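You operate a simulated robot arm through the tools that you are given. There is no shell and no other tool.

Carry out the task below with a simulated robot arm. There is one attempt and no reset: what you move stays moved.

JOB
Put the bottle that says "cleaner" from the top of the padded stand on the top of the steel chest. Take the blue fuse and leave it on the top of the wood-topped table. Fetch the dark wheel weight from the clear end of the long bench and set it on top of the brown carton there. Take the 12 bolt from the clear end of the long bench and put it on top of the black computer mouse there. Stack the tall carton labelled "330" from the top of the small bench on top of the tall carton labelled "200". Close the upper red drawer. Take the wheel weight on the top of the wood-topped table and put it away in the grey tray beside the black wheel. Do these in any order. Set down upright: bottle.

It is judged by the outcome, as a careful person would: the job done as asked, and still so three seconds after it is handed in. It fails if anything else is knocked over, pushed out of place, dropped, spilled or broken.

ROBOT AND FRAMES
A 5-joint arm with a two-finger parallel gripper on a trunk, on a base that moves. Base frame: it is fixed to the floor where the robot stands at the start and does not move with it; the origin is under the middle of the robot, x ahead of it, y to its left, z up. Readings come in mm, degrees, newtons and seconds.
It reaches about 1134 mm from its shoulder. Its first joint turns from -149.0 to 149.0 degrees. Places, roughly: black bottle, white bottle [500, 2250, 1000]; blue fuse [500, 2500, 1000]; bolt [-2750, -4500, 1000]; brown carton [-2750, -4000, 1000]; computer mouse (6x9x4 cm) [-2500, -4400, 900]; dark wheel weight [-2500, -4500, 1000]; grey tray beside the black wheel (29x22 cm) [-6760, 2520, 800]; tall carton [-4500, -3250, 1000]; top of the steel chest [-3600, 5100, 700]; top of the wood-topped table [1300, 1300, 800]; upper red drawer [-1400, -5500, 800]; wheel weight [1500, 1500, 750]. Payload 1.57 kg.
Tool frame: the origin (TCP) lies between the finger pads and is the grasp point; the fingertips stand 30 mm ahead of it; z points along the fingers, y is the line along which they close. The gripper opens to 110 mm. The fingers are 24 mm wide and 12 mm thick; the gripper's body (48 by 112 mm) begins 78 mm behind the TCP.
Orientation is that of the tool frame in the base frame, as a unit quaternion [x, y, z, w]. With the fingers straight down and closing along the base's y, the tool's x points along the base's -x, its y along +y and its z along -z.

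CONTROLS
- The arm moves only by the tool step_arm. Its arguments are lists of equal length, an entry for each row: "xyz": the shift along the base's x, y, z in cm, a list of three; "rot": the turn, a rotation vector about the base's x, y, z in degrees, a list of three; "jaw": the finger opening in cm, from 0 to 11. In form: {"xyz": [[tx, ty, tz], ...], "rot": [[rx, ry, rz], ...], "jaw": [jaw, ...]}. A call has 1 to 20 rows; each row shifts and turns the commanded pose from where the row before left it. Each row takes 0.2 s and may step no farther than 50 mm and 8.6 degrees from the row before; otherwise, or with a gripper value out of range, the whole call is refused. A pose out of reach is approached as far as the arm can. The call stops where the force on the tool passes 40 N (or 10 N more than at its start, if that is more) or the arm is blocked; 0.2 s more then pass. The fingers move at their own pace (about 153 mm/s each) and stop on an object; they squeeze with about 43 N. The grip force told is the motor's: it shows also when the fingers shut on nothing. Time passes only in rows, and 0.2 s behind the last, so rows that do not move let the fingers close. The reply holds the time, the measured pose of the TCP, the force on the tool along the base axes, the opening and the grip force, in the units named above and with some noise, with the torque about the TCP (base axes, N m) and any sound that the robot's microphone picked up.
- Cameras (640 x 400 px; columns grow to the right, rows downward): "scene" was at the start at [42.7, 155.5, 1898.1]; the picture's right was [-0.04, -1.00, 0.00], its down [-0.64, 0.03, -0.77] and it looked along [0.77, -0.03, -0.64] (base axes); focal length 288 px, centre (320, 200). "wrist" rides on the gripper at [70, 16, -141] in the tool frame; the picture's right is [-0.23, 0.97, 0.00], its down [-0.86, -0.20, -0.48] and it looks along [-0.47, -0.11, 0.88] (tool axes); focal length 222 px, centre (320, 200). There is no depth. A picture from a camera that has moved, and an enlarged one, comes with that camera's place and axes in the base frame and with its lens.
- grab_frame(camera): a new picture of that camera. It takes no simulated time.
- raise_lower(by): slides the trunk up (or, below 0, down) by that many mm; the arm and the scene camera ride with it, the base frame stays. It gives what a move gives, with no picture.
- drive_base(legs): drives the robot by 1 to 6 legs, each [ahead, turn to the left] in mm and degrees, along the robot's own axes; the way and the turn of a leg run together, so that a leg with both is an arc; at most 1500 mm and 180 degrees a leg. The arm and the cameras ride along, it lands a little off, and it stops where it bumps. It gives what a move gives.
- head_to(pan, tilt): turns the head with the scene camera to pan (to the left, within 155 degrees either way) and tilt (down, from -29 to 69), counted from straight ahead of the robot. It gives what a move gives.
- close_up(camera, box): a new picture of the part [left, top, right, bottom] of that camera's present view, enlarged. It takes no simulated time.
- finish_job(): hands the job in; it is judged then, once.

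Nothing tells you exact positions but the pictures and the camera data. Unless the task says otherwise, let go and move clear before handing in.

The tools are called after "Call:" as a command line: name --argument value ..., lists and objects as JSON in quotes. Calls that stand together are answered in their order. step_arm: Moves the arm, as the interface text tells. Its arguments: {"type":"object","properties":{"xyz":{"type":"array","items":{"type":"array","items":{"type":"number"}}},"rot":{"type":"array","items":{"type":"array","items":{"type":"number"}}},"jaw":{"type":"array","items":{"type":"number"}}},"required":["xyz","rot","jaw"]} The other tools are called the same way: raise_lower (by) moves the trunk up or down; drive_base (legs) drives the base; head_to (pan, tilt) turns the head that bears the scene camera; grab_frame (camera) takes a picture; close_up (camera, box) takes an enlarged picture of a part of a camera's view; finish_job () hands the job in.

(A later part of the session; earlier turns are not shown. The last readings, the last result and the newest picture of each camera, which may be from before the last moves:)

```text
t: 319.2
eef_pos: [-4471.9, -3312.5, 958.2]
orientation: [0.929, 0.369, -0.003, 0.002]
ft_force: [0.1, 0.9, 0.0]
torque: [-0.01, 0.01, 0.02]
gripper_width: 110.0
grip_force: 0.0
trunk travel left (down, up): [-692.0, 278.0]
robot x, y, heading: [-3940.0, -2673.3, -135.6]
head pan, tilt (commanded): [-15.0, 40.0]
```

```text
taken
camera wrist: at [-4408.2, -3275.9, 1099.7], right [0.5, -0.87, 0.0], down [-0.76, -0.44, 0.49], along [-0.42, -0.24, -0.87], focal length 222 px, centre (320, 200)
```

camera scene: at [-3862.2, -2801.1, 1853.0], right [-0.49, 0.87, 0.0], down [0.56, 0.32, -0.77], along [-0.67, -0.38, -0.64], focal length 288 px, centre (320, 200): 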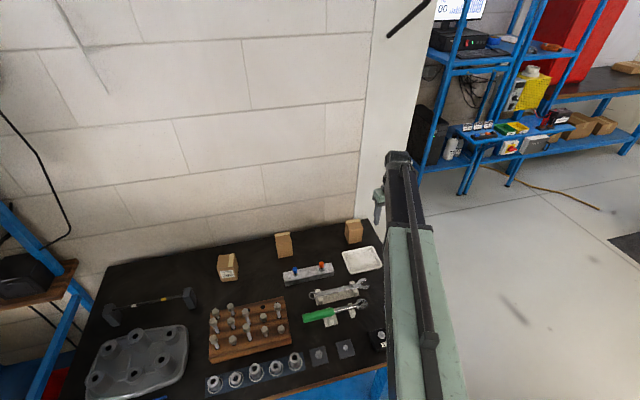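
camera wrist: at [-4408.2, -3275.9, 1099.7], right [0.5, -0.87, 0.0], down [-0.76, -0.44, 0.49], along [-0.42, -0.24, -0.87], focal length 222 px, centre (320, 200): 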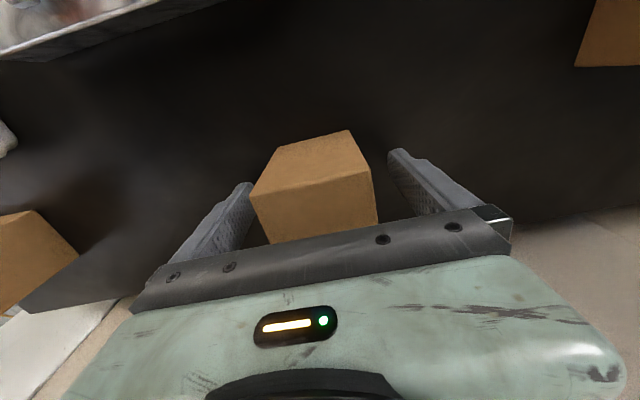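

Call:
step_arm --xyz '[[0, 0, 0], [0, 0, 0], [0, 0, 0], [0, 0, 0]]' --rot '[[0, 0, 0], [0, 0, 0], [0, 0, 0], [0, 0, 0]]' --jaw '[8, 6.5, 5, 5]'

Call:
raise_lower --by 130

Call:
grab_frame --camera "wrist"

Call:
close_up --camera "scene" --box '[190, 150, 390, 275]'

```text
t: 320.2
eef_pos: [-4471.2, -3313.4, 958.9]
orientation: [0.93, 0.368, -0.003, 0.001]
ft_force: [0.4, -0.2, 0.3]
torque: [-0.06, 0.0, 0.01]
gripper_width: 59.7
grip_force: 43.1
trunk travel left (down, up): [-692.0, 278.0]
robot x, y, heading: [-3942.5, -2670.0, -135.7]
head pan, tilt (commanded): [-15.0, 40.0]
```

```text
t: 321.8
eef_pos: [-4472.0, -3310.6, 1088.1]
orientation: [0.93, 0.369, -0.004, 0.001]
ft_force: [-0.4, 0.7, -0.7]
torque: [-0.01, -0.04, 0.0]
gripper_width: 59.7
grip_force: 42.8
trunk travel left (down, up): [-822.0, 148.0]
robot x, y, heading: [-3941.3, -2667.6, -135.5]
head pan, tilt (commanded): [-15.0, 40.0]
```

```text
taken
camera wrist: at [-4408.4, -3276.2, 1229.5], right [0.5, -0.87, 0.0], down [-0.76, -0.44, 0.48], along [-0.42, -0.24, -0.87], focal length 222 px, centre (320, 200)
```

wrist: 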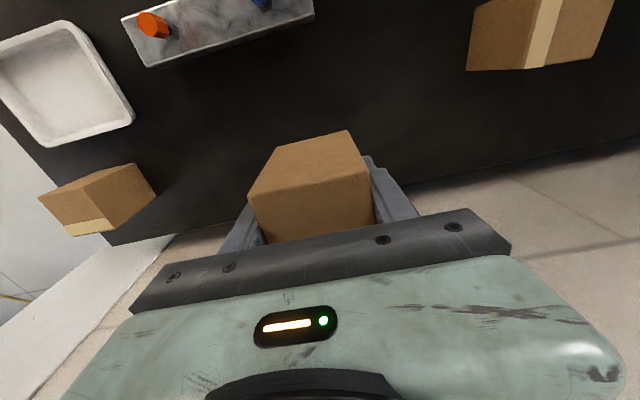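

```text
3.20 times, centred on (290, 212) of scene
camera zoom: at [-3862.0, -2801.6, 1812.9], right [-0.49, 0.87, 0.0], down [0.56, 0.32, -0.77], along [-0.67, -0.38, -0.64], focal length 921 px, centre (416, 160)
```

zoom: 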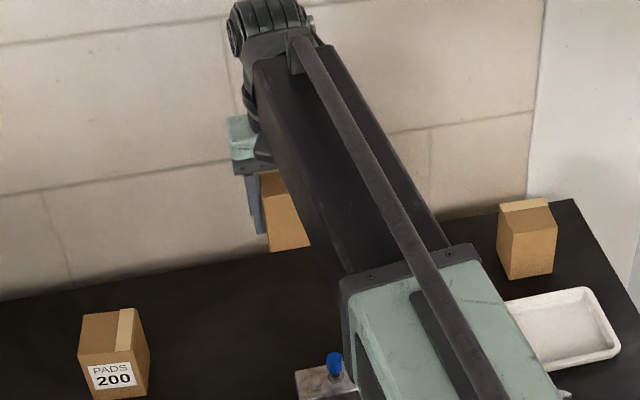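

The carton is held (59.7 mm). I'll raise a bit more and move so that the wrist camera sees the 200 carton beside the held one for accurate alignment.

Call:
raise_lower --by 35

Call:
step_arm --xyz '[[3.6, -0.6, 0], [3.6, -0.6, 0], [3.6, -0.6, 0], [3.6, -0.7, 0]]' --rot '[[0, 0, 0], [0, 0, 0], [0, 0, 0], [0, 0, 0]]' --jaw '[5, 5, 5, 5]'

Call:
grab_frame --camera "wrist"

Call:
close_up --camera "wrist" --box '[300, 20, 540, 200]'

```text
t: 322.6
eef_pos: [-4472.4, -3312.8, 1124.1]
orientation: [0.93, 0.368, -0.003, 0.001]
ft_force: [0.4, 0.3, -0.7]
torque: [-0.01, 0.01, 0.01]
gripper_width: 59.6
grip_force: 42.9
trunk travel left (down, up): [-857.0, 113.0]
robot x, y, heading: [-3938.9, -2670.5, -135.7]
head pan, tilt (commanded): [-15.0, 40.0]
```

```text
t: 323.6
eef_pos: [-4326.7, -3336.5, 1123.7]
orientation: [0.93, 0.368, -0.004, 0.001]
ft_force: [0.0, 0.3, -1.0]
torque: [0.02, -0.02, -0.01]
gripper_width: 59.6
grip_force: 42.9
trunk travel left (down, up): [-857.0, 113.0]
robot x, y, heading: [-3938.2, -2669.1, -135.6]
head pan, tilt (commanded): [-15.0, 40.0]
```

```text
taken
camera wrist: at [-4263.7, -3300.5, 1264.7], right [0.5, -0.87, 0.0], down [-0.76, -0.44, 0.49], along [-0.42, -0.24, -0.87], focal length 222 px, centre (320, 200)
```

wrist: 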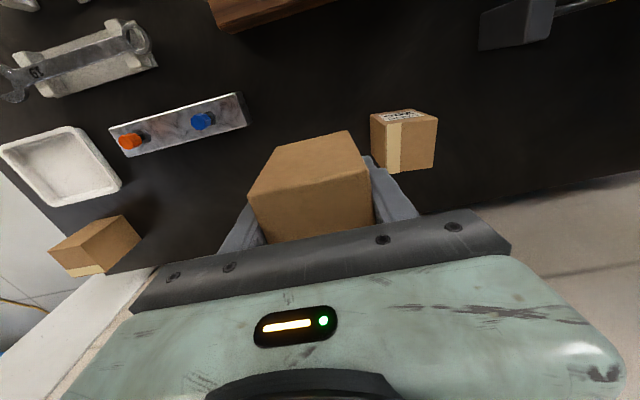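

```text
2.22 times, centred on (420, 110) of wrist
camera zoom: at [-4263.7, -3300.5, 1264.7], right [0.5, -0.87, 0.0], down [-0.76, -0.44, 0.49], along [-0.42, -0.24, -0.87], focal length 494 px, centre (98, 400)
```

zoom: 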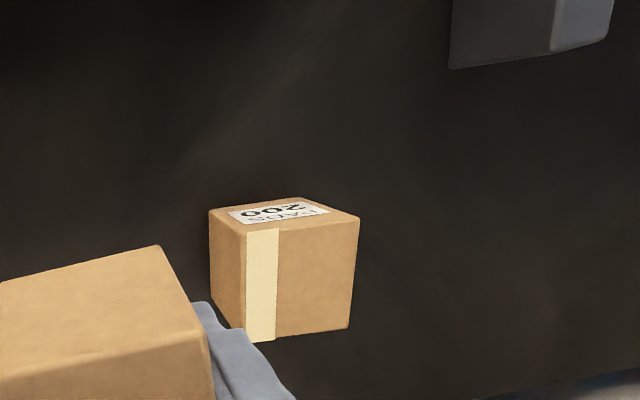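

The 200 carton's top is centered at about (-4274, -3434), yawed about 4° from the gripper. Moving over it with matching yaw.

Call:
step_arm --xyz '[[1.8, -3.25, 0], [1.8, -3.25, 0], [1.8, -3.25, 0], [0, 0, 0]]' --rot '[[0, 0, -1.3], [0, 0, -1.3], [0, 0, -1.4], [0, 0, 0]]' --jaw '[5, 5, 5, 5]'

Call:
grab_frame --camera "wrist"

Call:
close_up --camera "scene" --box '[150, 170, 350, 295]'

```text
t: 324.6
eef_pos: [-4272.4, -3433.1, 1123.4]
orientation: [0.942, 0.335, -0.004, 0.001]
ft_force: [0.0, -1.1, -1.1]
torque: [-0.03, 0.02, -0.04]
gripper_width: 59.6
grip_force: 43.3
trunk travel left (down, up): [-857.0, 113.0]
robot x, y, heading: [-3942.0, -2670.5, -135.7]
head pan, tilt (commanded): [-15.0, 40.0]
```

```text
taken
camera wrist: at [-4206.4, -3400.9, 1264.6], right [0.44, -0.9, 0.0], down [-0.79, -0.38, 0.49], along [-0.44, -0.21, -0.87], focal length 222 px, centre (320, 200)
```

wrist: 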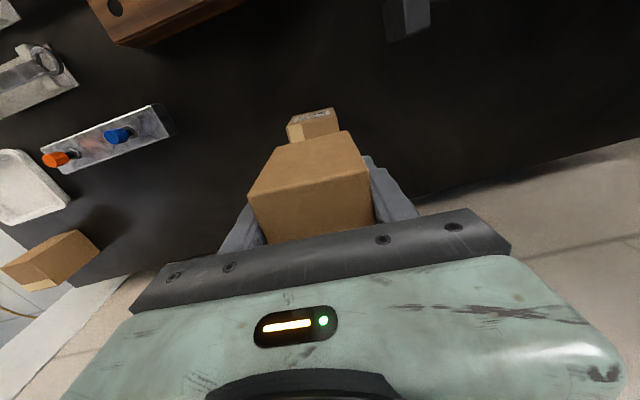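

```text
3.20 times, centred on (250, 232) of scene
camera zoom: at [-3861.6, -2801.7, 1847.9], right [-0.49, 0.87, 0.0], down [0.56, 0.32, -0.77], along [-0.67, -0.38, -0.64], focal length 921 px, centre (544, 96)
```

zoom: 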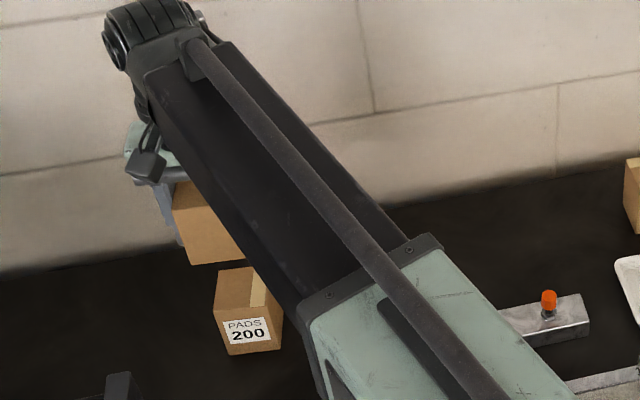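

Call:
close_up --camera "wrist" --box '[230, 90, 400, 200]'

```text
3.64 times, centred on (315, 145) of wrist
camera zoom: at [-4206.4, -3400.9, 1264.6], right [0.44, -0.9, 0.0], down [-0.79, -0.38, 0.49], along [-0.44, -0.21, -0.87], focal length 808 px, centre (338, 400)
```

zoom: 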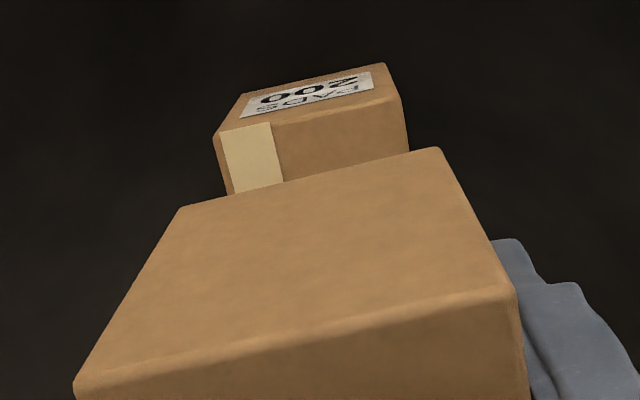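

Alignment is within a few mm and yaw matches. I'll nudge 3 mm and lower onto the 200 carton gradually.

Call:
step_arm --xyz '[[0, 0.3, 0], [0, 0, 0]]' --rot '[[0, 0, 0], [0, 0, 0]]' --jaw '[5, 5]'

Call:
raise_lower --by -55

Call:
close_up --camera "wrist" --box '[230, 90, 400, 200]'

Call:
close_up --camera "scene" --box '[150, 150, 350, 275]'

```text
t: 325.2
eef_pos: [-4273.2, -3431.4, 1123.7]
orientation: [0.942, 0.335, -0.004, 0.002]
ft_force: [0.3, 0.3, -1.4]
torque: [-0.01, 0.0, 0.01]
gripper_width: 59.8
grip_force: 42.9
trunk travel left (down, up): [-857.0, 113.0]
robot x, y, heading: [-3940.8, -2669.7, -135.5]
head pan, tilt (commanded): [-15.0, 40.0]
```

```text
t: 326.2
eef_pos: [-4272.6, -3430.8, 1068.1]
orientation: [0.942, 0.335, -0.003, 0.002]
ft_force: [0.2, -1.0, -0.8]
torque: [-0.01, 0.01, 0.0]
gripper_width: 59.5
grip_force: 42.7
trunk travel left (down, up): [-802.0, 168.0]
robot x, y, heading: [-3941.4, -2668.7, -135.8]
head pan, tilt (commanded): [-15.0, 40.0]
```

```text
3.64 times, centred on (315, 145) of wrist
camera zoom: at [-4207.1, -3398.5, 1209.6], right [0.44, -0.9, 0.0], down [-0.79, -0.38, 0.49], along [-0.44, -0.21, -0.87], focal length 808 px, centre (338, 400)
```

zoom: 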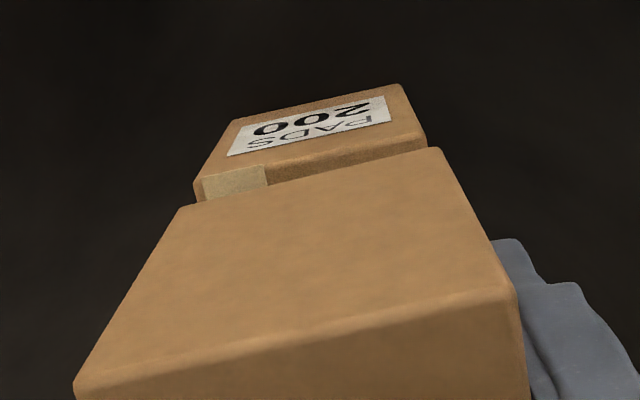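

```text
3.20 times, centred on (250, 212) of scene
camera zoom: at [-3861.8, -2801.4, 1792.9], right [-0.49, 0.87, 0.0], down [0.56, 0.32, -0.77], along [-0.67, -0.38, -0.64], focal length 921 px, centre (544, 160)
```

zoom: 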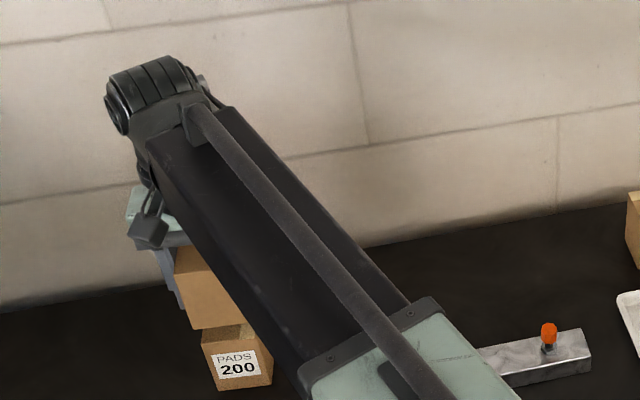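

Call:
raise_lower --by -14

```text
t: 326.8
eef_pos: [-4272.8, -3430.2, 1055.6]
orientation: [0.942, 0.336, -0.004, 0.001]
ft_force: [1.5, 0.0, -0.6]
torque: [-0.02, -0.02, 0.0]
gripper_width: 59.5
grip_force: 43.2
trunk travel left (down, up): [-788.0, 182.0]
robot x, y, heading: [-3938.1, -2671.9, -135.8]
head pan, tilt (commanded): [-15.0, 40.0]
```

Call:
raise_lower --by -4

Call:
close_up --camera "wrist" --box '[230, 90, 400, 200]'

```text
t: 327.3
eef_pos: [-4272.6, -3430.7, 1049.9]
orientation: [0.942, 0.336, -0.003, 0.001]
ft_force: [0.5, 0.5, -1.2]
torque: [0.01, 0.04, 0.02]
gripper_width: 59.7
grip_force: 43.2
trunk travel left (down, up): [-784.0, 186.0]
robot x, y, heading: [-3943.4, -2668.7, -135.5]
head pan, tilt (commanded): [-15.0, 40.0]
```

```text
3.64 times, centred on (315, 145) of wrist
camera zoom: at [-4207.1, -3398.6, 1191.6], right [0.44, -0.9, 0.0], down [-0.79, -0.38, 0.49], along [-0.44, -0.21, -0.87], focal length 808 px, centre (338, 400)
```

zoom: 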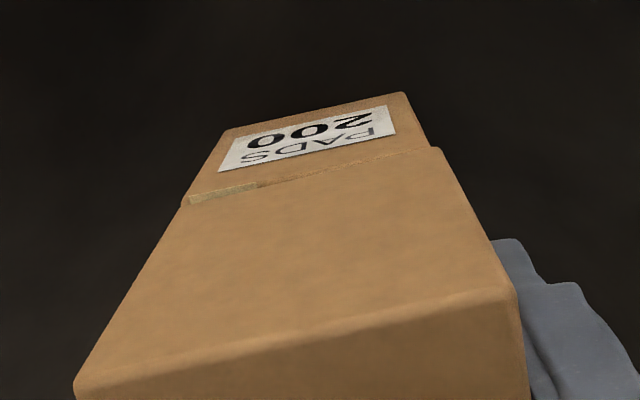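

Call:
raise_lower --by -3

```text
t: 327.9
eef_pos: [-4272.8, -3429.9, 1046.8]
orientation: [0.942, 0.336, -0.003, 0.001]
ft_force: [0.6, -0.5, -0.7]
torque: [0.0, -0.01, -0.02]
gripper_width: 59.5
grip_force: 43.1
trunk travel left (down, up): [-781.0, 189.0]
robot x, y, heading: [-3940.7, -2671.1, -135.6]
head pan, tilt (commanded): [-15.0, 40.0]
```

Call:
raise_lower --by -3

```text
t: 328.4
eef_pos: [-4273.3, -3429.8, 1044.8]
orientation: [0.942, 0.336, -0.004, 0.0]
ft_force: [0.3, 0.1, -0.1]
torque: [0.01, 0.0, 0.02]
gripper_width: 59.6
grip_force: 43.1
trunk travel left (down, up): [-778.0, 192.0]
robot x, y, heading: [-3942.5, -2672.5, -135.4]
head pan, tilt (commanded): [-15.0, 40.0]
```

Call:
raise_lower --by -3

Call:
close_up --camera "wrist" --box '[230, 90, 400, 200]'

```text
t: 328.9
eef_pos: [-4273.6, -3430.9, 1043.6]
orientation: [0.942, 0.336, -0.004, 0.002]
ft_force: [-4.0, -9.0, 29.8]
torque: [-0.29, 0.1, -0.01]
gripper_width: 59.5
grip_force: 42.4
trunk travel left (down, up): [-775.0, 195.0]
robot x, y, heading: [-3940.3, -2673.2, -135.6]
head pan, tilt (commanded): [-15.0, 40.0]
```

```text
3.64 times, centred on (315, 145) of wrist
camera zoom: at [-4206.6, -3397.5, 1184.2], right [0.44, -0.9, 0.0], down [-0.78, -0.38, 0.49], along [-0.44, -0.22, -0.87], focal length 808 px, centre (338, 400)
```

zoom: 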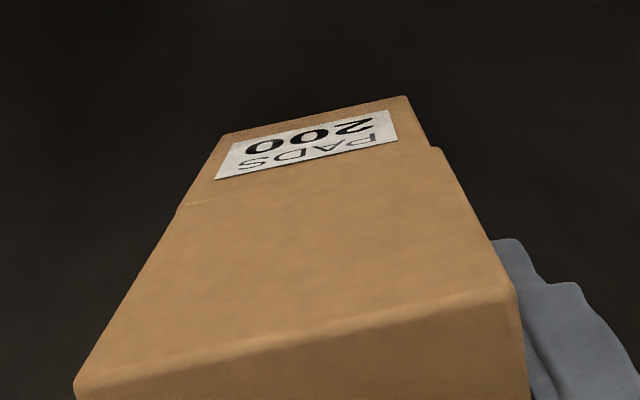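

Contact made. Relieve slightly and release.

Call:
raise_lower --by 2

```text
t: 329.4
eef_pos: [-4272.2, -3430.8, 1043.5]
orientation: [0.942, 0.336, -0.004, 0.001]
ft_force: [-0.8, -1.7, 4.7]
torque: [-0.14, 0.08, -0.01]
gripper_width: 59.5
grip_force: 43.1
trunk travel left (down, up): [-777.0, 193.0]
robot x, y, heading: [-3942.1, -2668.7, -135.7]
head pan, tilt (commanded): [-15.0, 40.0]
```

Call:
step_arm --xyz '[[0, 0, 0], [0, 0, 0], [0, 0, 0], [0, 0, 0]]' --rot '[[0, 0, 0], [0, 0, 0], [0, 0, 0], [0, 0, 0]]' --jaw '[6.6, 7.5, 9, 10.5]'

Call:
raise_lower --by 130

Call:
grab_frame --camera "wrist"

Call:
close_up --camera "scene" --box '[150, 200, 350, 325]'

```text
t: 330.4
eef_pos: [-4272.3, -3428.9, 1042.8]
orientation: [0.942, 0.335, -0.003, 0.002]
ft_force: [0.0, 0.5, -0.3]
torque: [0.01, 0.01, -0.02]
gripper_width: 104.8
grip_force: 0.0
trunk travel left (down, up): [-777.0, 193.0]
robot x, y, heading: [-3941.3, -2668.8, -135.8]
head pan, tilt (commanded): [-15.0, 40.0]
```

```text
t: 332.0
eef_pos: [-4273.3, -3430.5, 1173.9]
orientation: [0.942, 0.335, -0.003, 0.001]
ft_force: [-0.4, 0.6, 0.7]
torque: [0.01, -0.01, 0.01]
gripper_width: 105.0
grip_force: 0.1
trunk travel left (down, up): [-907.0, 63.0]
robot x, y, heading: [-3940.2, -2671.3, -135.6]
head pan, tilt (commanded): [-15.0, 40.0]
```

```text
taken
camera wrist: at [-4207.1, -3398.7, 1314.6], right [0.44, -0.9, 0.0], down [-0.79, -0.38, 0.49], along [-0.44, -0.21, -0.87], focal length 222 px, centre (320, 200)
```

wrist: 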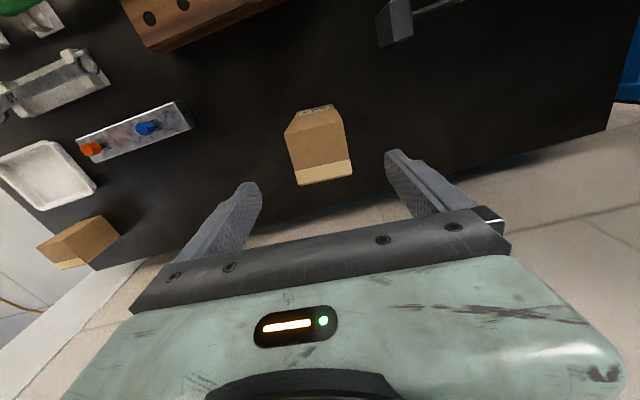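

```text
3.20 times, centred on (250, 262) of scene
camera zoom: at [-3861.8, -2801.6, 1897.9], right [-0.49, 0.87, 0.0], down [0.56, 0.32, -0.77], along [-0.67, -0.38, -0.64], focal length 921 px, centre (544, 0)
```

zoom: 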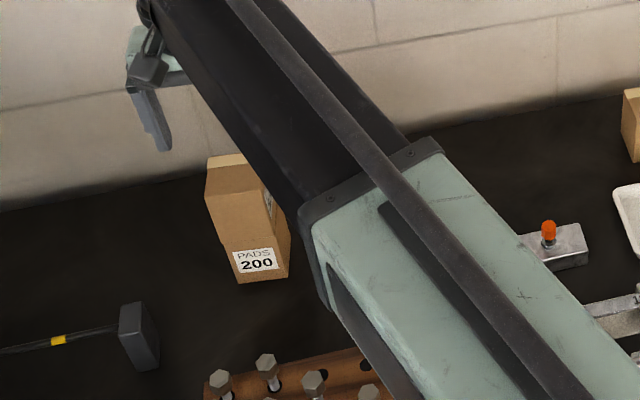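

The 330 carton is stacked neatly on the 200 carton. Next are the tasks at the long bench. I'll back out, center the arm, and look at the floor path toward it.

Call:
drive_base --legs '[[-500, 0]]'

Call:
step_arm --xyz '[[-1.93, 4.09, 0], [-1.93, 4.09, 0], [-1.93, 4.09, 0], [-1.93, 4.09, 0], [-1.93, 4.09, 0], [-1.93, 4.09, 0], [-1.93, 4.09, 0], [-1.93, 4.09, 0]]' --rot '[[0, 0, 0.6], [0, 0, 0.6], [0, 0, 0.6], [0, 0, 0.6], [0, 0, 0.6], [0, 0, 0.6], [0, 0, 0.6], [0, 0, 0.6]]' --jaw '[8, 8, 8, 8, 8, 8, 8, 8]'

Call:
head_to --pan 70 --tilt 35

Call:
grab_frame --camera "scene"

Call:
grab_frame --camera "wrist"

```text
t: 335.0
eef_pos: [-3904.6, -3075.9, 1173.3]
orientation: [0.941, 0.339, -0.004, 0.001]
ft_force: [0.4, 0.9, 0.1]
torque: [-0.01, -0.01, 0.01]
gripper_width: 105.0
grip_force: 0.0
trunk travel left (down, up): [-907.0, 63.0]
robot x, y, heading: [-3578.9, -2315.3, -135.2]
head pan, tilt (commanded): [-15.0, 40.0]
```

```text
t: 336.8
eef_pos: [-4060.6, -2750.5, 1173.6]
orientation: [0.925, 0.379, -0.004, 0.001]
ft_force: [0.1, -0.3, 0.3]
torque: [-0.02, -0.01, -0.01]
gripper_width: 80.0
grip_force: 0.1
out of reach, approached as far as the arm can: row 6
trunk travel left (down, up): [-907.0, 63.0]
robot x, y, heading: [-3579.5, -2317.0, -135.1]
head pan, tilt (commanded): [-15.0, 40.0]
```

```text
t: 338.4
eef_pos: [-4060.3, -2750.5, 1172.8]
orientation: [0.926, 0.378, -0.004, 0.001]
ft_force: [0.1, -0.4, 0.3]
torque: [0.0, 0.01, 0.01]
gripper_width: 79.8
grip_force: 0.0
trunk travel left (down, up): [-907.0, 63.0]
robot x, y, heading: [-3579.3, -2315.3, -135.0]
head pan, tilt (commanded): [70.0, 35.0]
```

```text
taken
camera scene: at [-3386.2, -2482.9, 1905.4], right [-0.91, -0.42, 0.0], down [-0.24, 0.52, -0.82], along [0.34, -0.74, -0.57], focal length 288 px, centre (320, 200)
```

scene: 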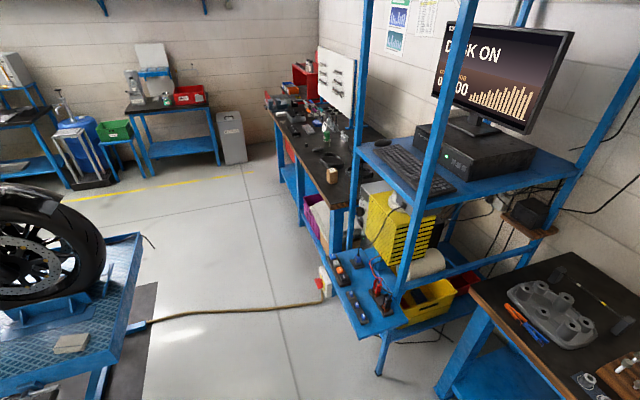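

```text
taken
camera wrist: at [-3997.5, -2714.2, 1314.8], right [0.52, -0.85, 0.0], down [-0.75, -0.45, 0.49], along [-0.41, -0.25, -0.87], focal length 222 px, centre (320, 200)
```

wrist: 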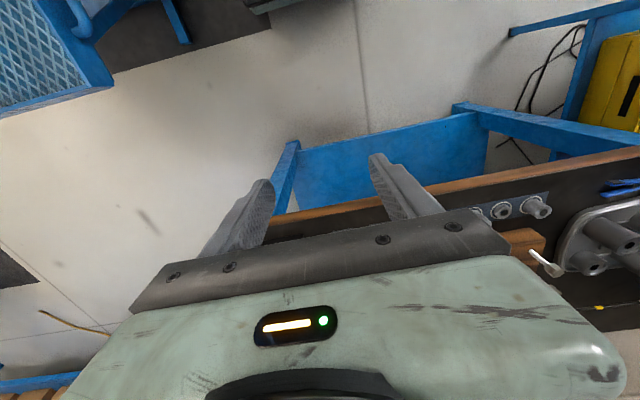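

A power cord lies across the floor near the long bench's right end, so I won't drive over it. I'll go around the lift on the other side: back through the passage first.

Call:
drive_base --legs '[[0, 176], [1500, 0], [1500, 0], [370, 0]]'

Call:
head_to --pan -80 --tilt 20

Call:
grab_frame --camera "scene"

```text
t: 355.0
eef_pos: [-1893.9, -691.5, 1185.2]
orientation: [-0.377, 0.926, 0.006, 0.008]
ft_force: [-0.4, 0.4, 0.3]
torque: [0.02, -0.03, 0.01]
gripper_width: 80.2
grip_force: 0.1
trunk travel left (down, up): [-907.0, 63.0]
robot x, y, heading: [-2373.8, -1114.0, 45.5]
head pan, tilt (commanded): [70.0, 35.0]
stopped in leg 3: the robot was blocked; the commanded pose is now the measured one
```

```text
t: 357.4
eef_pos: [-1894.8, -688.4, 1180.3]
orientation: [-0.376, 0.927, 0.004, 0.007]
ft_force: [0.8, 0.1, -0.1]
torque: [-0.01, -0.03, -0.03]
gripper_width: 80.0
grip_force: 0.1
trunk travel left (down, up): [-907.0, 63.0]
robot x, y, heading: [-2373.4, -1108.1, 45.4]
head pan, tilt (commanded): [-80.0, 20.0]
```

```text
taken
camera scene: at [-2491.7, -963.5, 1928.5], right [0.87, -0.49, 0.0], down [-0.17, -0.3, -0.94], along [0.46, 0.82, -0.35], focal length 288 px, centre (320, 200)
```

scene: 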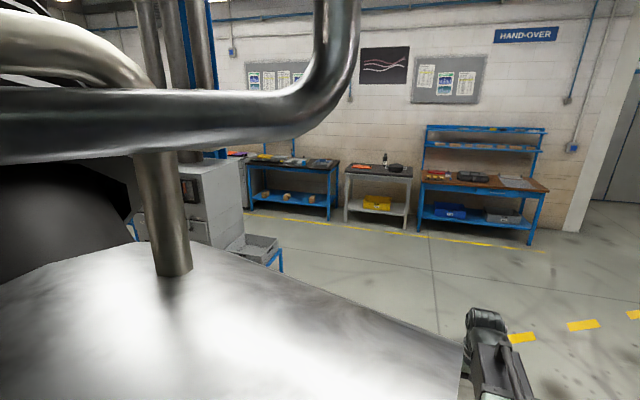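

The robot got blocked: the head (which sits to the robot's left) hit the metal extraction nozzle by the second lift. I'll back straight off the way I came.

Call:
drive_base --legs '[[-250, 0]]'

Call:
grab_frame --camera "scene"

```text
t: 359.2
eef_pos: [-2060.4, -851.9, 1173.5]
orientation: [-0.377, 0.926, 0.001, 0.002]
ft_force: [0.0, -1.3, 0.2]
torque: [-0.01, -0.01, -0.01]
gripper_width: 80.0
grip_force: 0.1
trunk travel left (down, up): [-907.0, 63.0]
robot x, y, heading: [-2549.7, -1291.2, 45.3]
head pan, tilt (commanded): [-80.0, 20.0]
```

```text
taken
camera scene: at [-2619.6, -1254.6, 1929.6], right [-0.57, -0.82, 0.0], down [-0.28, 0.2, -0.94], along [0.77, -0.53, -0.34], focal length 288 px, centre (320, 200)
```

scene: 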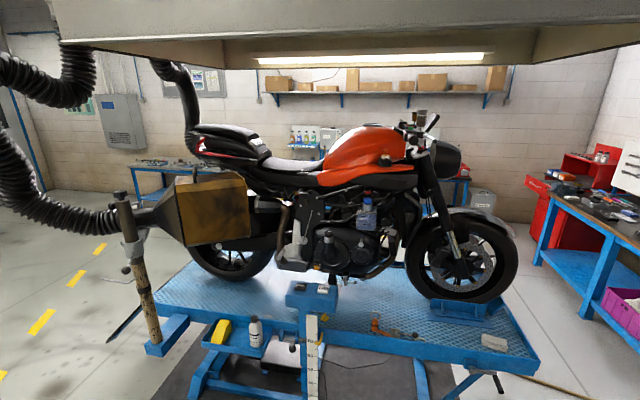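

Back level and free. Let me look at what I touched to check that nothing was disturbed.

Call:
head_to --pan 20 --tilt 5

Call:
grab_frame --camera "scene"

Call:
head_to --pan 70 --tilt 15

Call:
grab_frame --camera "scene"

```text
t: 360.9
eef_pos: [-2059.6, -851.0, 1173.7]
orientation: [-0.377, 0.926, 0.001, 0.002]
ft_force: [-0.1, 0.0, 0.6]
torque: [0.02, 0.0, 0.01]
gripper_width: 80.1
grip_force: 0.0
trunk travel left (down, up): [-907.0, 63.0]
robot x, y, heading: [-2545.1, -1291.7, 45.4]
head pan, tilt (commanded): [20.0, 5.0]
```

```text
taken
camera scene: at [-2657.2, -1117.5, 1954.1], right [0.91, -0.42, 0.0], down [-0.04, -0.08, -1.0], along [0.42, 0.91, -0.09], focal length 288 px, centre (320, 200)
```

scene: 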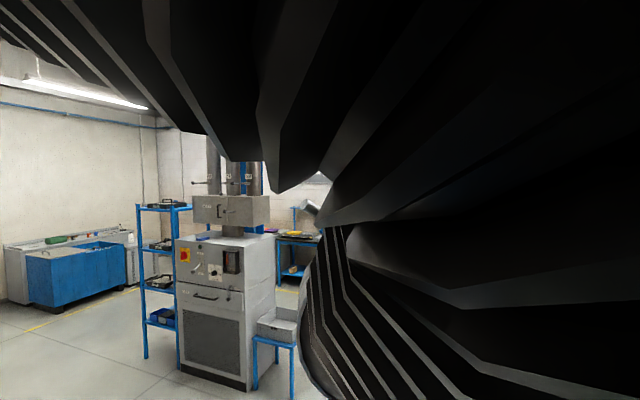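

```text
t: 362.1
eef_pos: [-2059.6, -850.9, 1173.5]
orientation: [-0.377, 0.926, 0.002, 0.002]
ft_force: [-0.6, -0.7, 0.0]
torque: [0.0, 0.0, 0.01]
gripper_width: 79.9
grip_force: 0.1
trunk travel left (down, up): [-907.0, 63.0]
robot x, y, heading: [-2546.5, -1290.9, 45.2]
head pan, tilt (commanded): [70.0, 15.0]
```

```text
taken
camera scene: at [-2735.5, -1116.4, 1937.9], right [0.9, 0.43, 0.0], down [0.11, -0.23, -0.97], along [-0.41, 0.87, -0.26], focal length 288 px, centre (320, 200)
```

scene: 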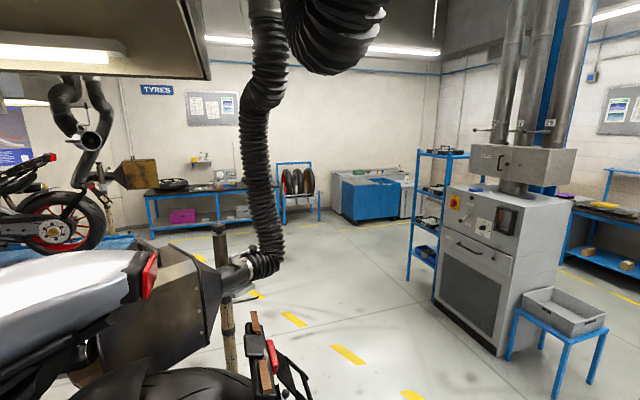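

What I hit is the hanging extraction hose/nozzle of the second lift (fixed at the ceiling); it seems unchanged. I'll back up, sidestep toward the other lift so the head clears it, and check the heading as I go.

Call:
drive_base --legs '[[-900, 0]]'

Call:
head_to --pan 0 --tilt 0

Call:
grab_frame --camera "scene"

```text
t: 366.8
eef_pos: [-2686.3, -1478.1, 1173.3]
orientation: [-0.384, 0.923, 0.0, 0.003]
ft_force: [-1.1, -0.2, 0.7]
torque: [-0.02, -0.02, -0.01]
gripper_width: 79.8
grip_force: 0.2
trunk travel left (down, up): [-907.0, 63.0]
robot x, y, heading: [-3166.0, -1920.8, 46.3]
head pan, tilt (commanded): [70.0, 15.0]
```

```text
t: 368.2
eef_pos: [-2687.0, -1478.2, 1173.9]
orientation: [-0.384, 0.923, 0.001, 0.003]
ft_force: [0.6, 0.6, 0.2]
torque: [0.01, -0.02, -0.01]
gripper_width: 80.1
grip_force: 0.0
trunk travel left (down, up): [-907.0, 63.0]
robot x, y, heading: [-3165.4, -1923.3, 46.3]
head pan, tilt (commanded): [0.0, 0.0]
```

```text
taken
camera scene: at [-3253.9, -1772.7, 1961.9], right [0.72, -0.69, 0.0], down [0.0, 0.0, -1.0], along [0.69, 0.72, 0.0], focal length 288 px, centre (320, 200)
```

scene: 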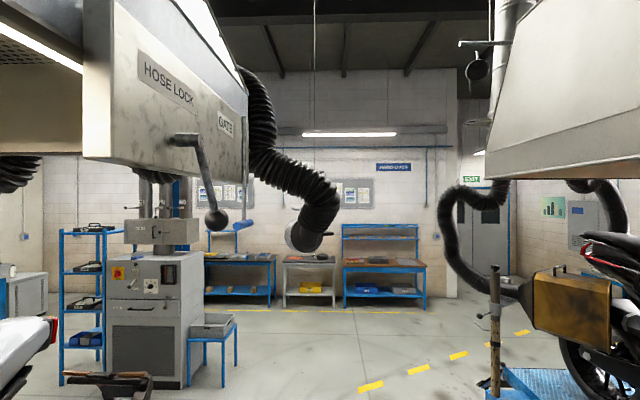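

Call:
close_up --camera "scene" --box '[120, 40, 380, 270]'

```text
1.74 times, centred on (250, 155) of scene
camera zoom: at [-3253.9, -1772.7, 1961.9], right [0.72, -0.69, 0.0], down [0.0, 0.0, -1.0], along [0.69, 0.72, 0.0], focal length 500 px, centre (442, 278)
```

zoom: 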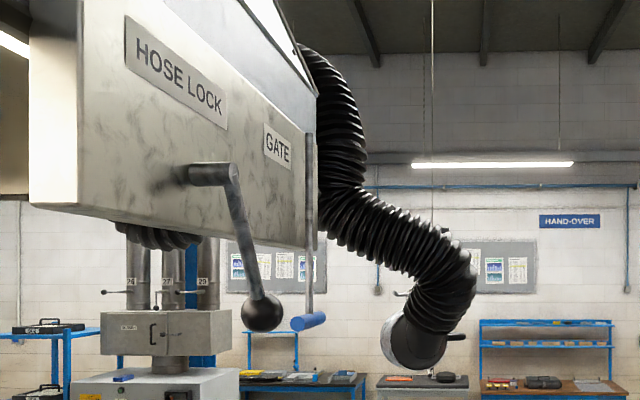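

Two valve levers and the hose nozzle hang there, all looking undisturbed. Now I'll sidestep to the right and drive out with more clearance.

Call:
drive_base --legs '[[0, -18.6], [939, 0], [0, 17.3]]'

Call:
grab_frame --camera "scene"

```text
t: 375.1
eef_pos: [-1844.3, -1064.8, 1174.2]
orientation: [-0.37, 0.929, 0.001, 0.003]
ft_force: [-0.1, -0.2, -0.8]
torque: [0.02, 0.02, 0.01]
gripper_width: 79.9
grip_force: 0.0
trunk travel left (down, up): [-907.0, 63.0]
robot x, y, heading: [-2333.3, -1497.0, 43.8]
head pan, tilt (commanded): [0.0, 0.0]
```

```text
taken
camera scene: at [-2417.7, -1341.2, 1961.6], right [0.69, -0.72, 0.0], down [0.0, 0.0, -1.0], along [0.72, 0.69, 0.0], focal length 288 px, centre (320, 200)
```

scene: 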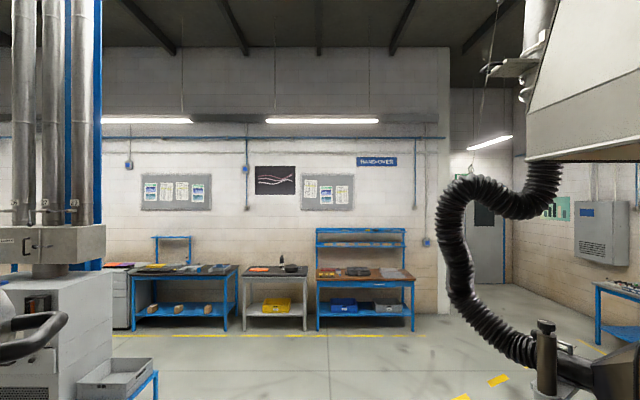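

Call:
drive_base --legs '[[1000, 0], [900, 0]]'

Call:
head_to --pan -88 --tilt 15

Call:
grab_frame --camera "scene"

```text
t: 384.7
eef_pos: [-472.2, 284.4, 1172.9]
orientation: [-0.367, 0.93, 0.001, 0.003]
ft_force: [0.0, 0.4, -0.7]
torque: [0.0, 0.01, 0.01]
gripper_width: 80.1
grip_force: 0.0
trunk travel left (down, up): [-907.0, 63.0]
robot x, y, heading: [-968.2, -144.5, 43.1]
head pan, tilt (commanded): [0.0, 0.0]
```

```text
t: 386.4
eef_pos: [-472.9, 285.8, 1173.0]
orientation: [-0.366, 0.931, 0.0, 0.002]
ft_force: [0.0, 0.7, -0.2]
torque: [-0.02, -0.01, -0.01]
gripper_width: 79.8
grip_force: 0.0
trunk travel left (down, up): [-907.0, 63.0]
robot x, y, heading: [-968.2, -141.4, 43.1]
head pan, tilt (commanded): [-88.0, 15.0]
```

```text
taken
camera scene: at [-1048.3, -113.9, 1937.5], right [-0.7, -0.71, 0.0], down [-0.18, 0.18, -0.97], along [0.69, -0.68, -0.26], focal length 288 px, centre (320, 200)
```

scene: 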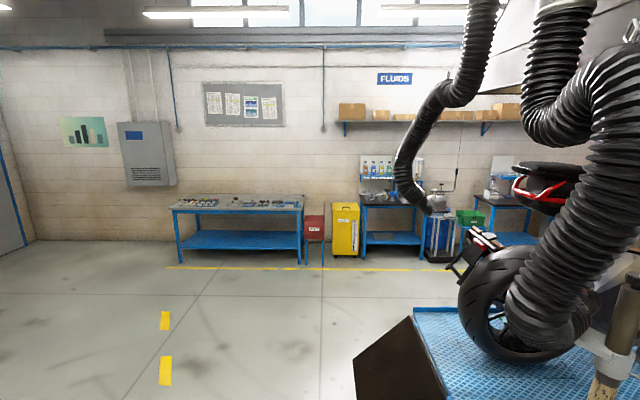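

Call:
drive_base --legs '[[0, -86], [1400, 0], [1100, 0]]'

Call:
head_to --pan -90 --tilt 15

Call:
grab_frame --camera "scene"

```text
t: 402.1
eef_pos: [1395.7, -2217.1, 1174.9]
orientation: [0.351, 0.936, -0.001, 0.003]
ft_force: [-0.5, -0.4, -0.1]
torque: [-0.02, -0.01, 0.01]
gripper_width: 79.8
grip_force: 0.0
trunk travel left (down, up): [-907.0, 63.0]
robot x, y, heading: [924.7, -1767.2, -41.4]
head pan, tilt (commanded): [-88.0, 15.0]
```

```text
t: 402.8
eef_pos: [1395.4, -2216.7, 1173.2]
orientation: [0.351, 0.936, -0.001, 0.003]
ft_force: [0.3, -0.6, 0.4]
torque: [0.01, 0.03, 0.0]
gripper_width: 80.3
grip_force: 0.0
trunk travel left (down, up): [-907.0, 63.0]
robot x, y, heading: [920.6, -1770.9, -41.2]
head pan, tilt (commanded): [-90.0, 15.0]
```

```text
taken
camera scene: at [939.8, -1678.9, 1937.5], right [-0.75, 0.66, 0.0], down [0.17, 0.19, -0.97], along [-0.64, -0.73, -0.26], focal length 288 px, centre (320, 200)
```

scene: 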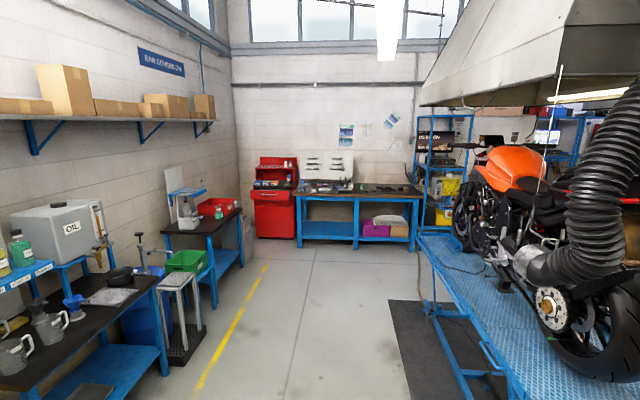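

The corridor on this side is wide, with the red cabinet and long bench at its end. Turning and driving toward them.

Call:
drive_base --legs '[[0, -93.8], [1400, 0], [1200, 0]]'

Call:
head_to --pan 0 --tilt 25

Call:
grab_frame --camera "scene"

```text
t: 419.4
eef_pos: [-1412.7, -4007.1, 1173.3]
orientation: [0.927, 0.375, -0.002, 0.001]
ft_force: [-0.6, 0.4, -0.5]
torque: [0.0, 0.01, -0.01]
gripper_width: 79.9
grip_force: 0.0
trunk travel left (down, up): [-907.0, 63.0]
robot x, y, heading: [-922.9, -3574.6, -136.6]
head pan, tilt (commanded): [-90.0, 15.0]
```

```text
t: 421.0
eef_pos: [-1413.4, -4007.5, 1174.1]
orientation: [0.927, 0.375, -0.002, 0.001]
ft_force: [-0.3, -0.8, 0.0]
torque: [-0.02, 0.0, 0.0]
gripper_width: 79.7
grip_force: 0.0
trunk travel left (down, up): [-907.0, 63.0]
robot x, y, heading: [-920.5, -3576.9, -136.3]
head pan, tilt (commanded): [0.0, 25.0]
```

```text
taken
camera scene: at [-837.5, -3729.3, 1921.2], right [-0.69, 0.73, 0.0], down [0.31, 0.29, -0.91], along [-0.66, -0.62, -0.42], focal length 288 px, centre (320, 200)
```

scene: 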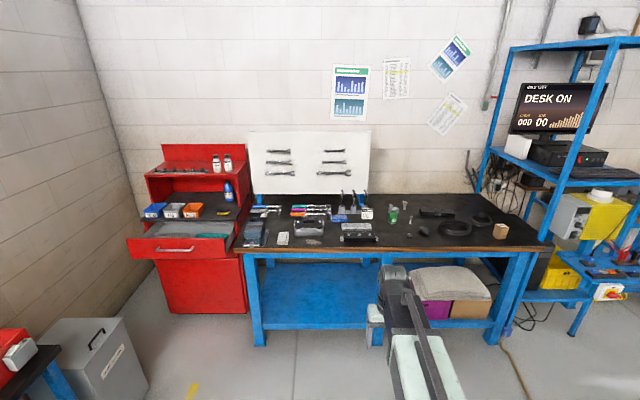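

The red cabinet's upper drawer is pulled out, and the long bench's clear end is at the right. Let me zoom in on both.

Call:
close_up --camera "scene" --box '[340, 170, 540, 270]'

Call:
close_up --camera "scene" --box '[110, 130, 300, 320]'

```text
3.20 times, centred on (440, 220) of scene
camera zoom: at [-837.5, -3729.3, 1921.2], right [-0.69, 0.73, 0.0], down [0.31, 0.29, -0.91], along [-0.66, -0.62, -0.42], focal length 921 px, centre (-64, 136)
```

zoom: 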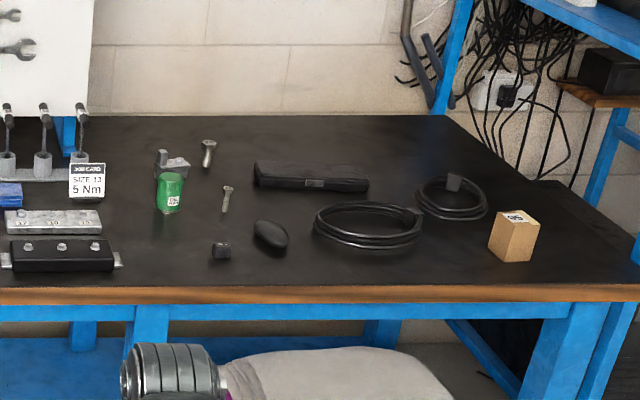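

```text
2.11 times, centred on (205, 225) of scene
camera zoom: at [-837.5, -3729.3, 1921.2], right [-0.69, 0.73, 0.0], down [0.31, 0.29, -0.91], along [-0.66, -0.62, -0.42], focal length 606 px, centre (562, 147)
```

zoom: 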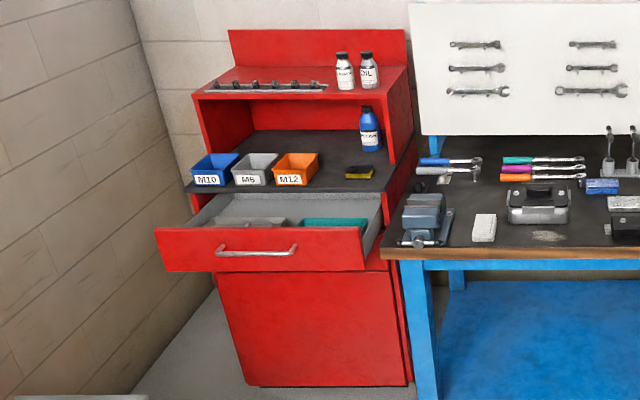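

I can see two bolts, the mouse, a dark weight and the carton on the clear end. I'll drive to a spot in front of them, staying off the power cord.

Call:
drive_base --legs '[[0, 1.2], [960, 0], [0, -90], [640, 0], [0, 90]]'

Call:
head_to --pan -10 --tilt 45

Call:
grab_frame --camera "scene"

Call:
grab_frame --camera "wrist"

```text
t: 437.2
eef_pos: [-2573.3, -4178.3, 1173.2]
orientation: [0.936, 0.351, -0.003, 0.0]
ft_force: [-0.8, -1.3, -0.5]
torque: [-0.01, -0.01, 0.03]
gripper_width: 79.8
grip_force: 0.2
trunk travel left (down, up): [-907.0, 63.0]
robot x, y, heading: [-2074.0, -3756.8, -140.0]
head pan, tilt (commanded): [0.0, 25.0]
```

```text
t: 438.0
eef_pos: [-2572.3, -4177.6, 1172.4]
orientation: [0.937, 0.35, -0.002, 0.0]
ft_force: [1.9, 0.2, 0.4]
torque: [0.01, 0.03, -0.01]
gripper_width: 79.7
grip_force: 0.0
trunk travel left (down, up): [-907.0, 63.0]
robot x, y, heading: [-2076.7, -3755.5, -139.6]
head pan, tilt (commanded): [-10.0, 45.0]
```

```text
taken
camera scene: at [-1997.8, -3897.8, 1890.7], right [-0.5, 0.86, 0.0], down [0.61, 0.35, -0.71], along [-0.61, -0.35, -0.71], focal length 288 px, centre (320, 200)
```

scene: 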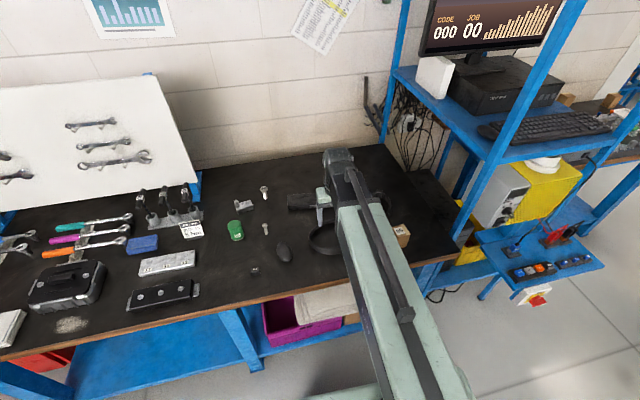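

```text
taken
camera wrist: at [-2508.7, -4145.0, 1314.8], right [0.47, -0.88, 0.0], down [-0.77, -0.41, 0.48], along [-0.43, -0.23, -0.88], focal length 222 px, centre (320, 200)
```

wrist: 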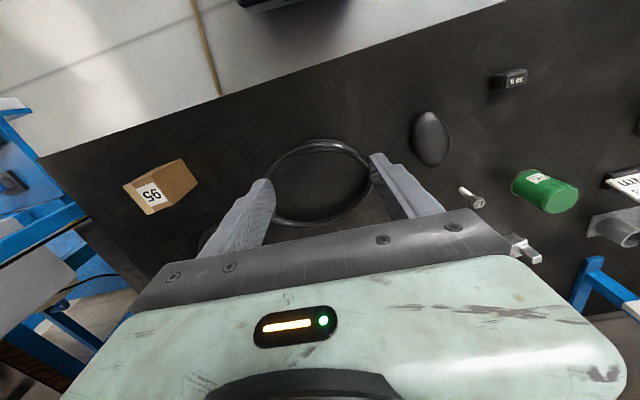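

Call:
close_up --camera "wrist" --box '[400, 60, 600, 220]'

Call:
close_up --camera "scene" --box '[220, 170, 320, 285]'

```text
2.50 times, centred on (500, 140) of wrist
camera zoom: at [-2508.7, -4145.0, 1314.8], right [0.47, -0.88, 0.0], down [-0.77, -0.41, 0.48], along [-0.43, -0.23, -0.88], focal length 555 px, centre (-130, 350)
```

zoom: 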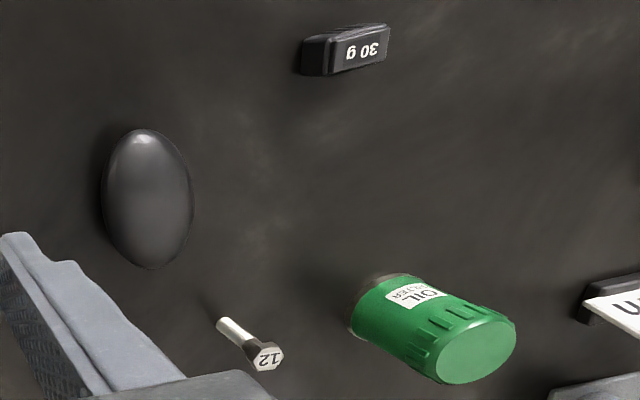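

```text
3.48 times, centred on (270, 228) of scene
camera zoom: at [-1997.8, -3897.8, 1890.7], right [-0.5, 0.86, 0.0], down [0.61, 0.35, -0.71], along [-0.61, -0.35, -0.71], focal length 1001 px, centre (494, 104)
```

zoom: 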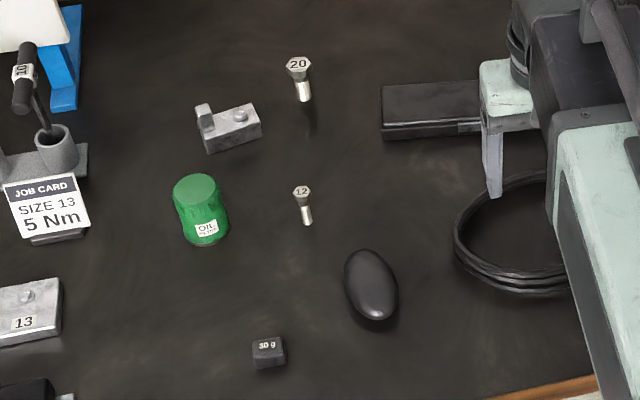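

The small bolt with "12" on its head stands upright; the dark "30 g" weight is near the front. I'll take the weight first: move above it.

Call:
step_arm --xyz '[[2.81, -3.3, 0], [2.81, -3.3, 0], [2.81, -3.3, 0], [2.81, -3.3, 0], [2.81, -3.3, 0], [2.81, -3.3, 0], [2.81, -3.3, 0]]' --rot '[[0, 0, 0], [0, 0, 0], [0, 0, 0], [0, 0, 0], [0, 0, 0], [0, 0, 0], [0, 0, 0]]' --jaw '[8, 8, 8, 8, 8, 8, 8]'

Call:
grab_frame --camera "wrist"

Call:
close_up --camera "wrist" --box '[240, 60, 400, 180]'

```text
t: 439.6
eef_pos: [-2373.9, -4412.1, 1173.5]
orientation: [0.937, 0.35, -0.003, 0.0]
ft_force: [0.0, -0.2, 0.5]
torque: [-0.04, -0.05, 0.0]
gripper_width: 79.9
grip_force: 0.1
trunk travel left (down, up): [-907.0, 63.0]
robot x, y, heading: [-2074.5, -3759.1, -140.1]
head pan, tilt (commanded): [-10.0, 45.0]
```

```text
taken
camera wrist: at [-2309.3, -4378.1, 1314.7], right [0.47, -0.88, 0.0], down [-0.77, -0.41, 0.48], along [-0.43, -0.23, -0.88], focal length 222 px, centre (320, 200)
```

wrist: 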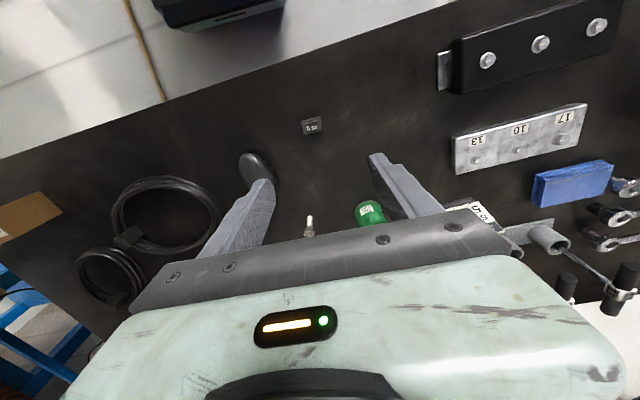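

```text
3.33 times, centred on (320, 120) of wrist
camera zoom: at [-2309.3, -4378.1, 1314.7], right [0.47, -0.88, 0.0], down [-0.77, -0.41, 0.48], along [-0.43, -0.23, -0.88], focal length 740 px, centre (320, 467)
```

zoom: 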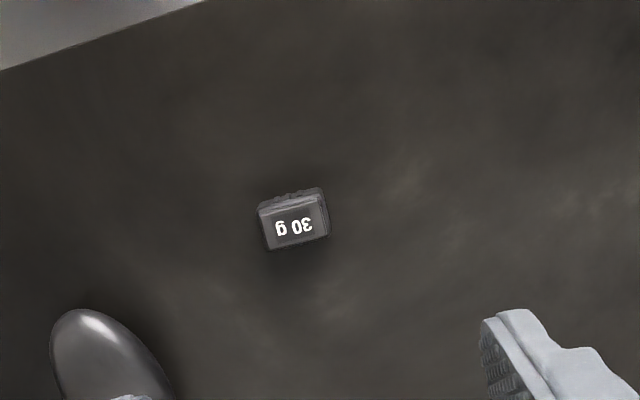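

Call:
step_arm --xyz '[[-1.1, 0.87, 0], [0, 0, 0]]' --rot '[[0, 0, 0], [0, 0, 0]]' --jaw '[6, 6]'

Call:
raise_lower --by -180

Call:
close_up --camera "wrist" --box '[220, 100, 420, 220]'

```text
t: 440.2
eef_pos: [-2386.6, -4400.9, 1173.9]
orientation: [0.936, 0.351, -0.002, 0.001]
ft_force: [-0.4, 0.5, 0.0]
torque: [0.01, -0.01, 0.0]
gripper_width: 59.9
grip_force: 0.1
trunk travel left (down, up): [-907.0, 63.0]
robot x, y, heading: [-2074.4, -3755.8, -140.0]
head pan, tilt (commanded): [-10.0, 45.0]
```

```text
t: 442.2
eef_pos: [-2386.1, -4401.2, 994.2]
orientation: [0.936, 0.351, -0.002, 0.001]
ft_force: [0.4, 0.6, 0.4]
torque: [0.05, 0.05, -0.02]
gripper_width: 60.0
grip_force: 0.1
trunk travel left (down, up): [-727.0, 243.0]
robot x, y, heading: [-2070.8, -3757.7, -139.8]
head pan, tilt (commanded): [-10.0, 45.0]
```

```text
3.20 times, centred on (320, 160) of wrist
camera zoom: at [-2321.9, -4367.5, 1134.9], right [0.47, -0.88, 0.0], down [-0.77, -0.41, 0.48], along [-0.43, -0.23, -0.88], focal length 711 px, centre (320, 328)
```

zoom: 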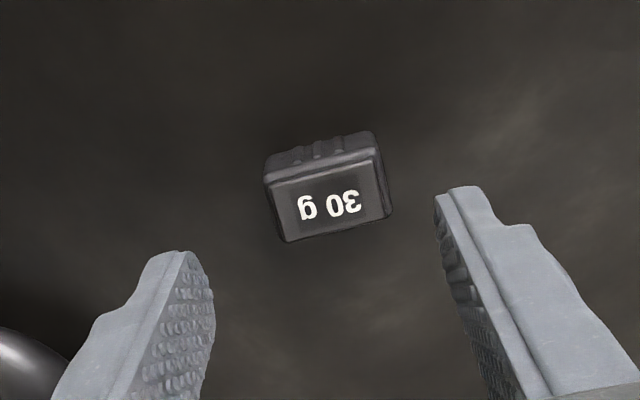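

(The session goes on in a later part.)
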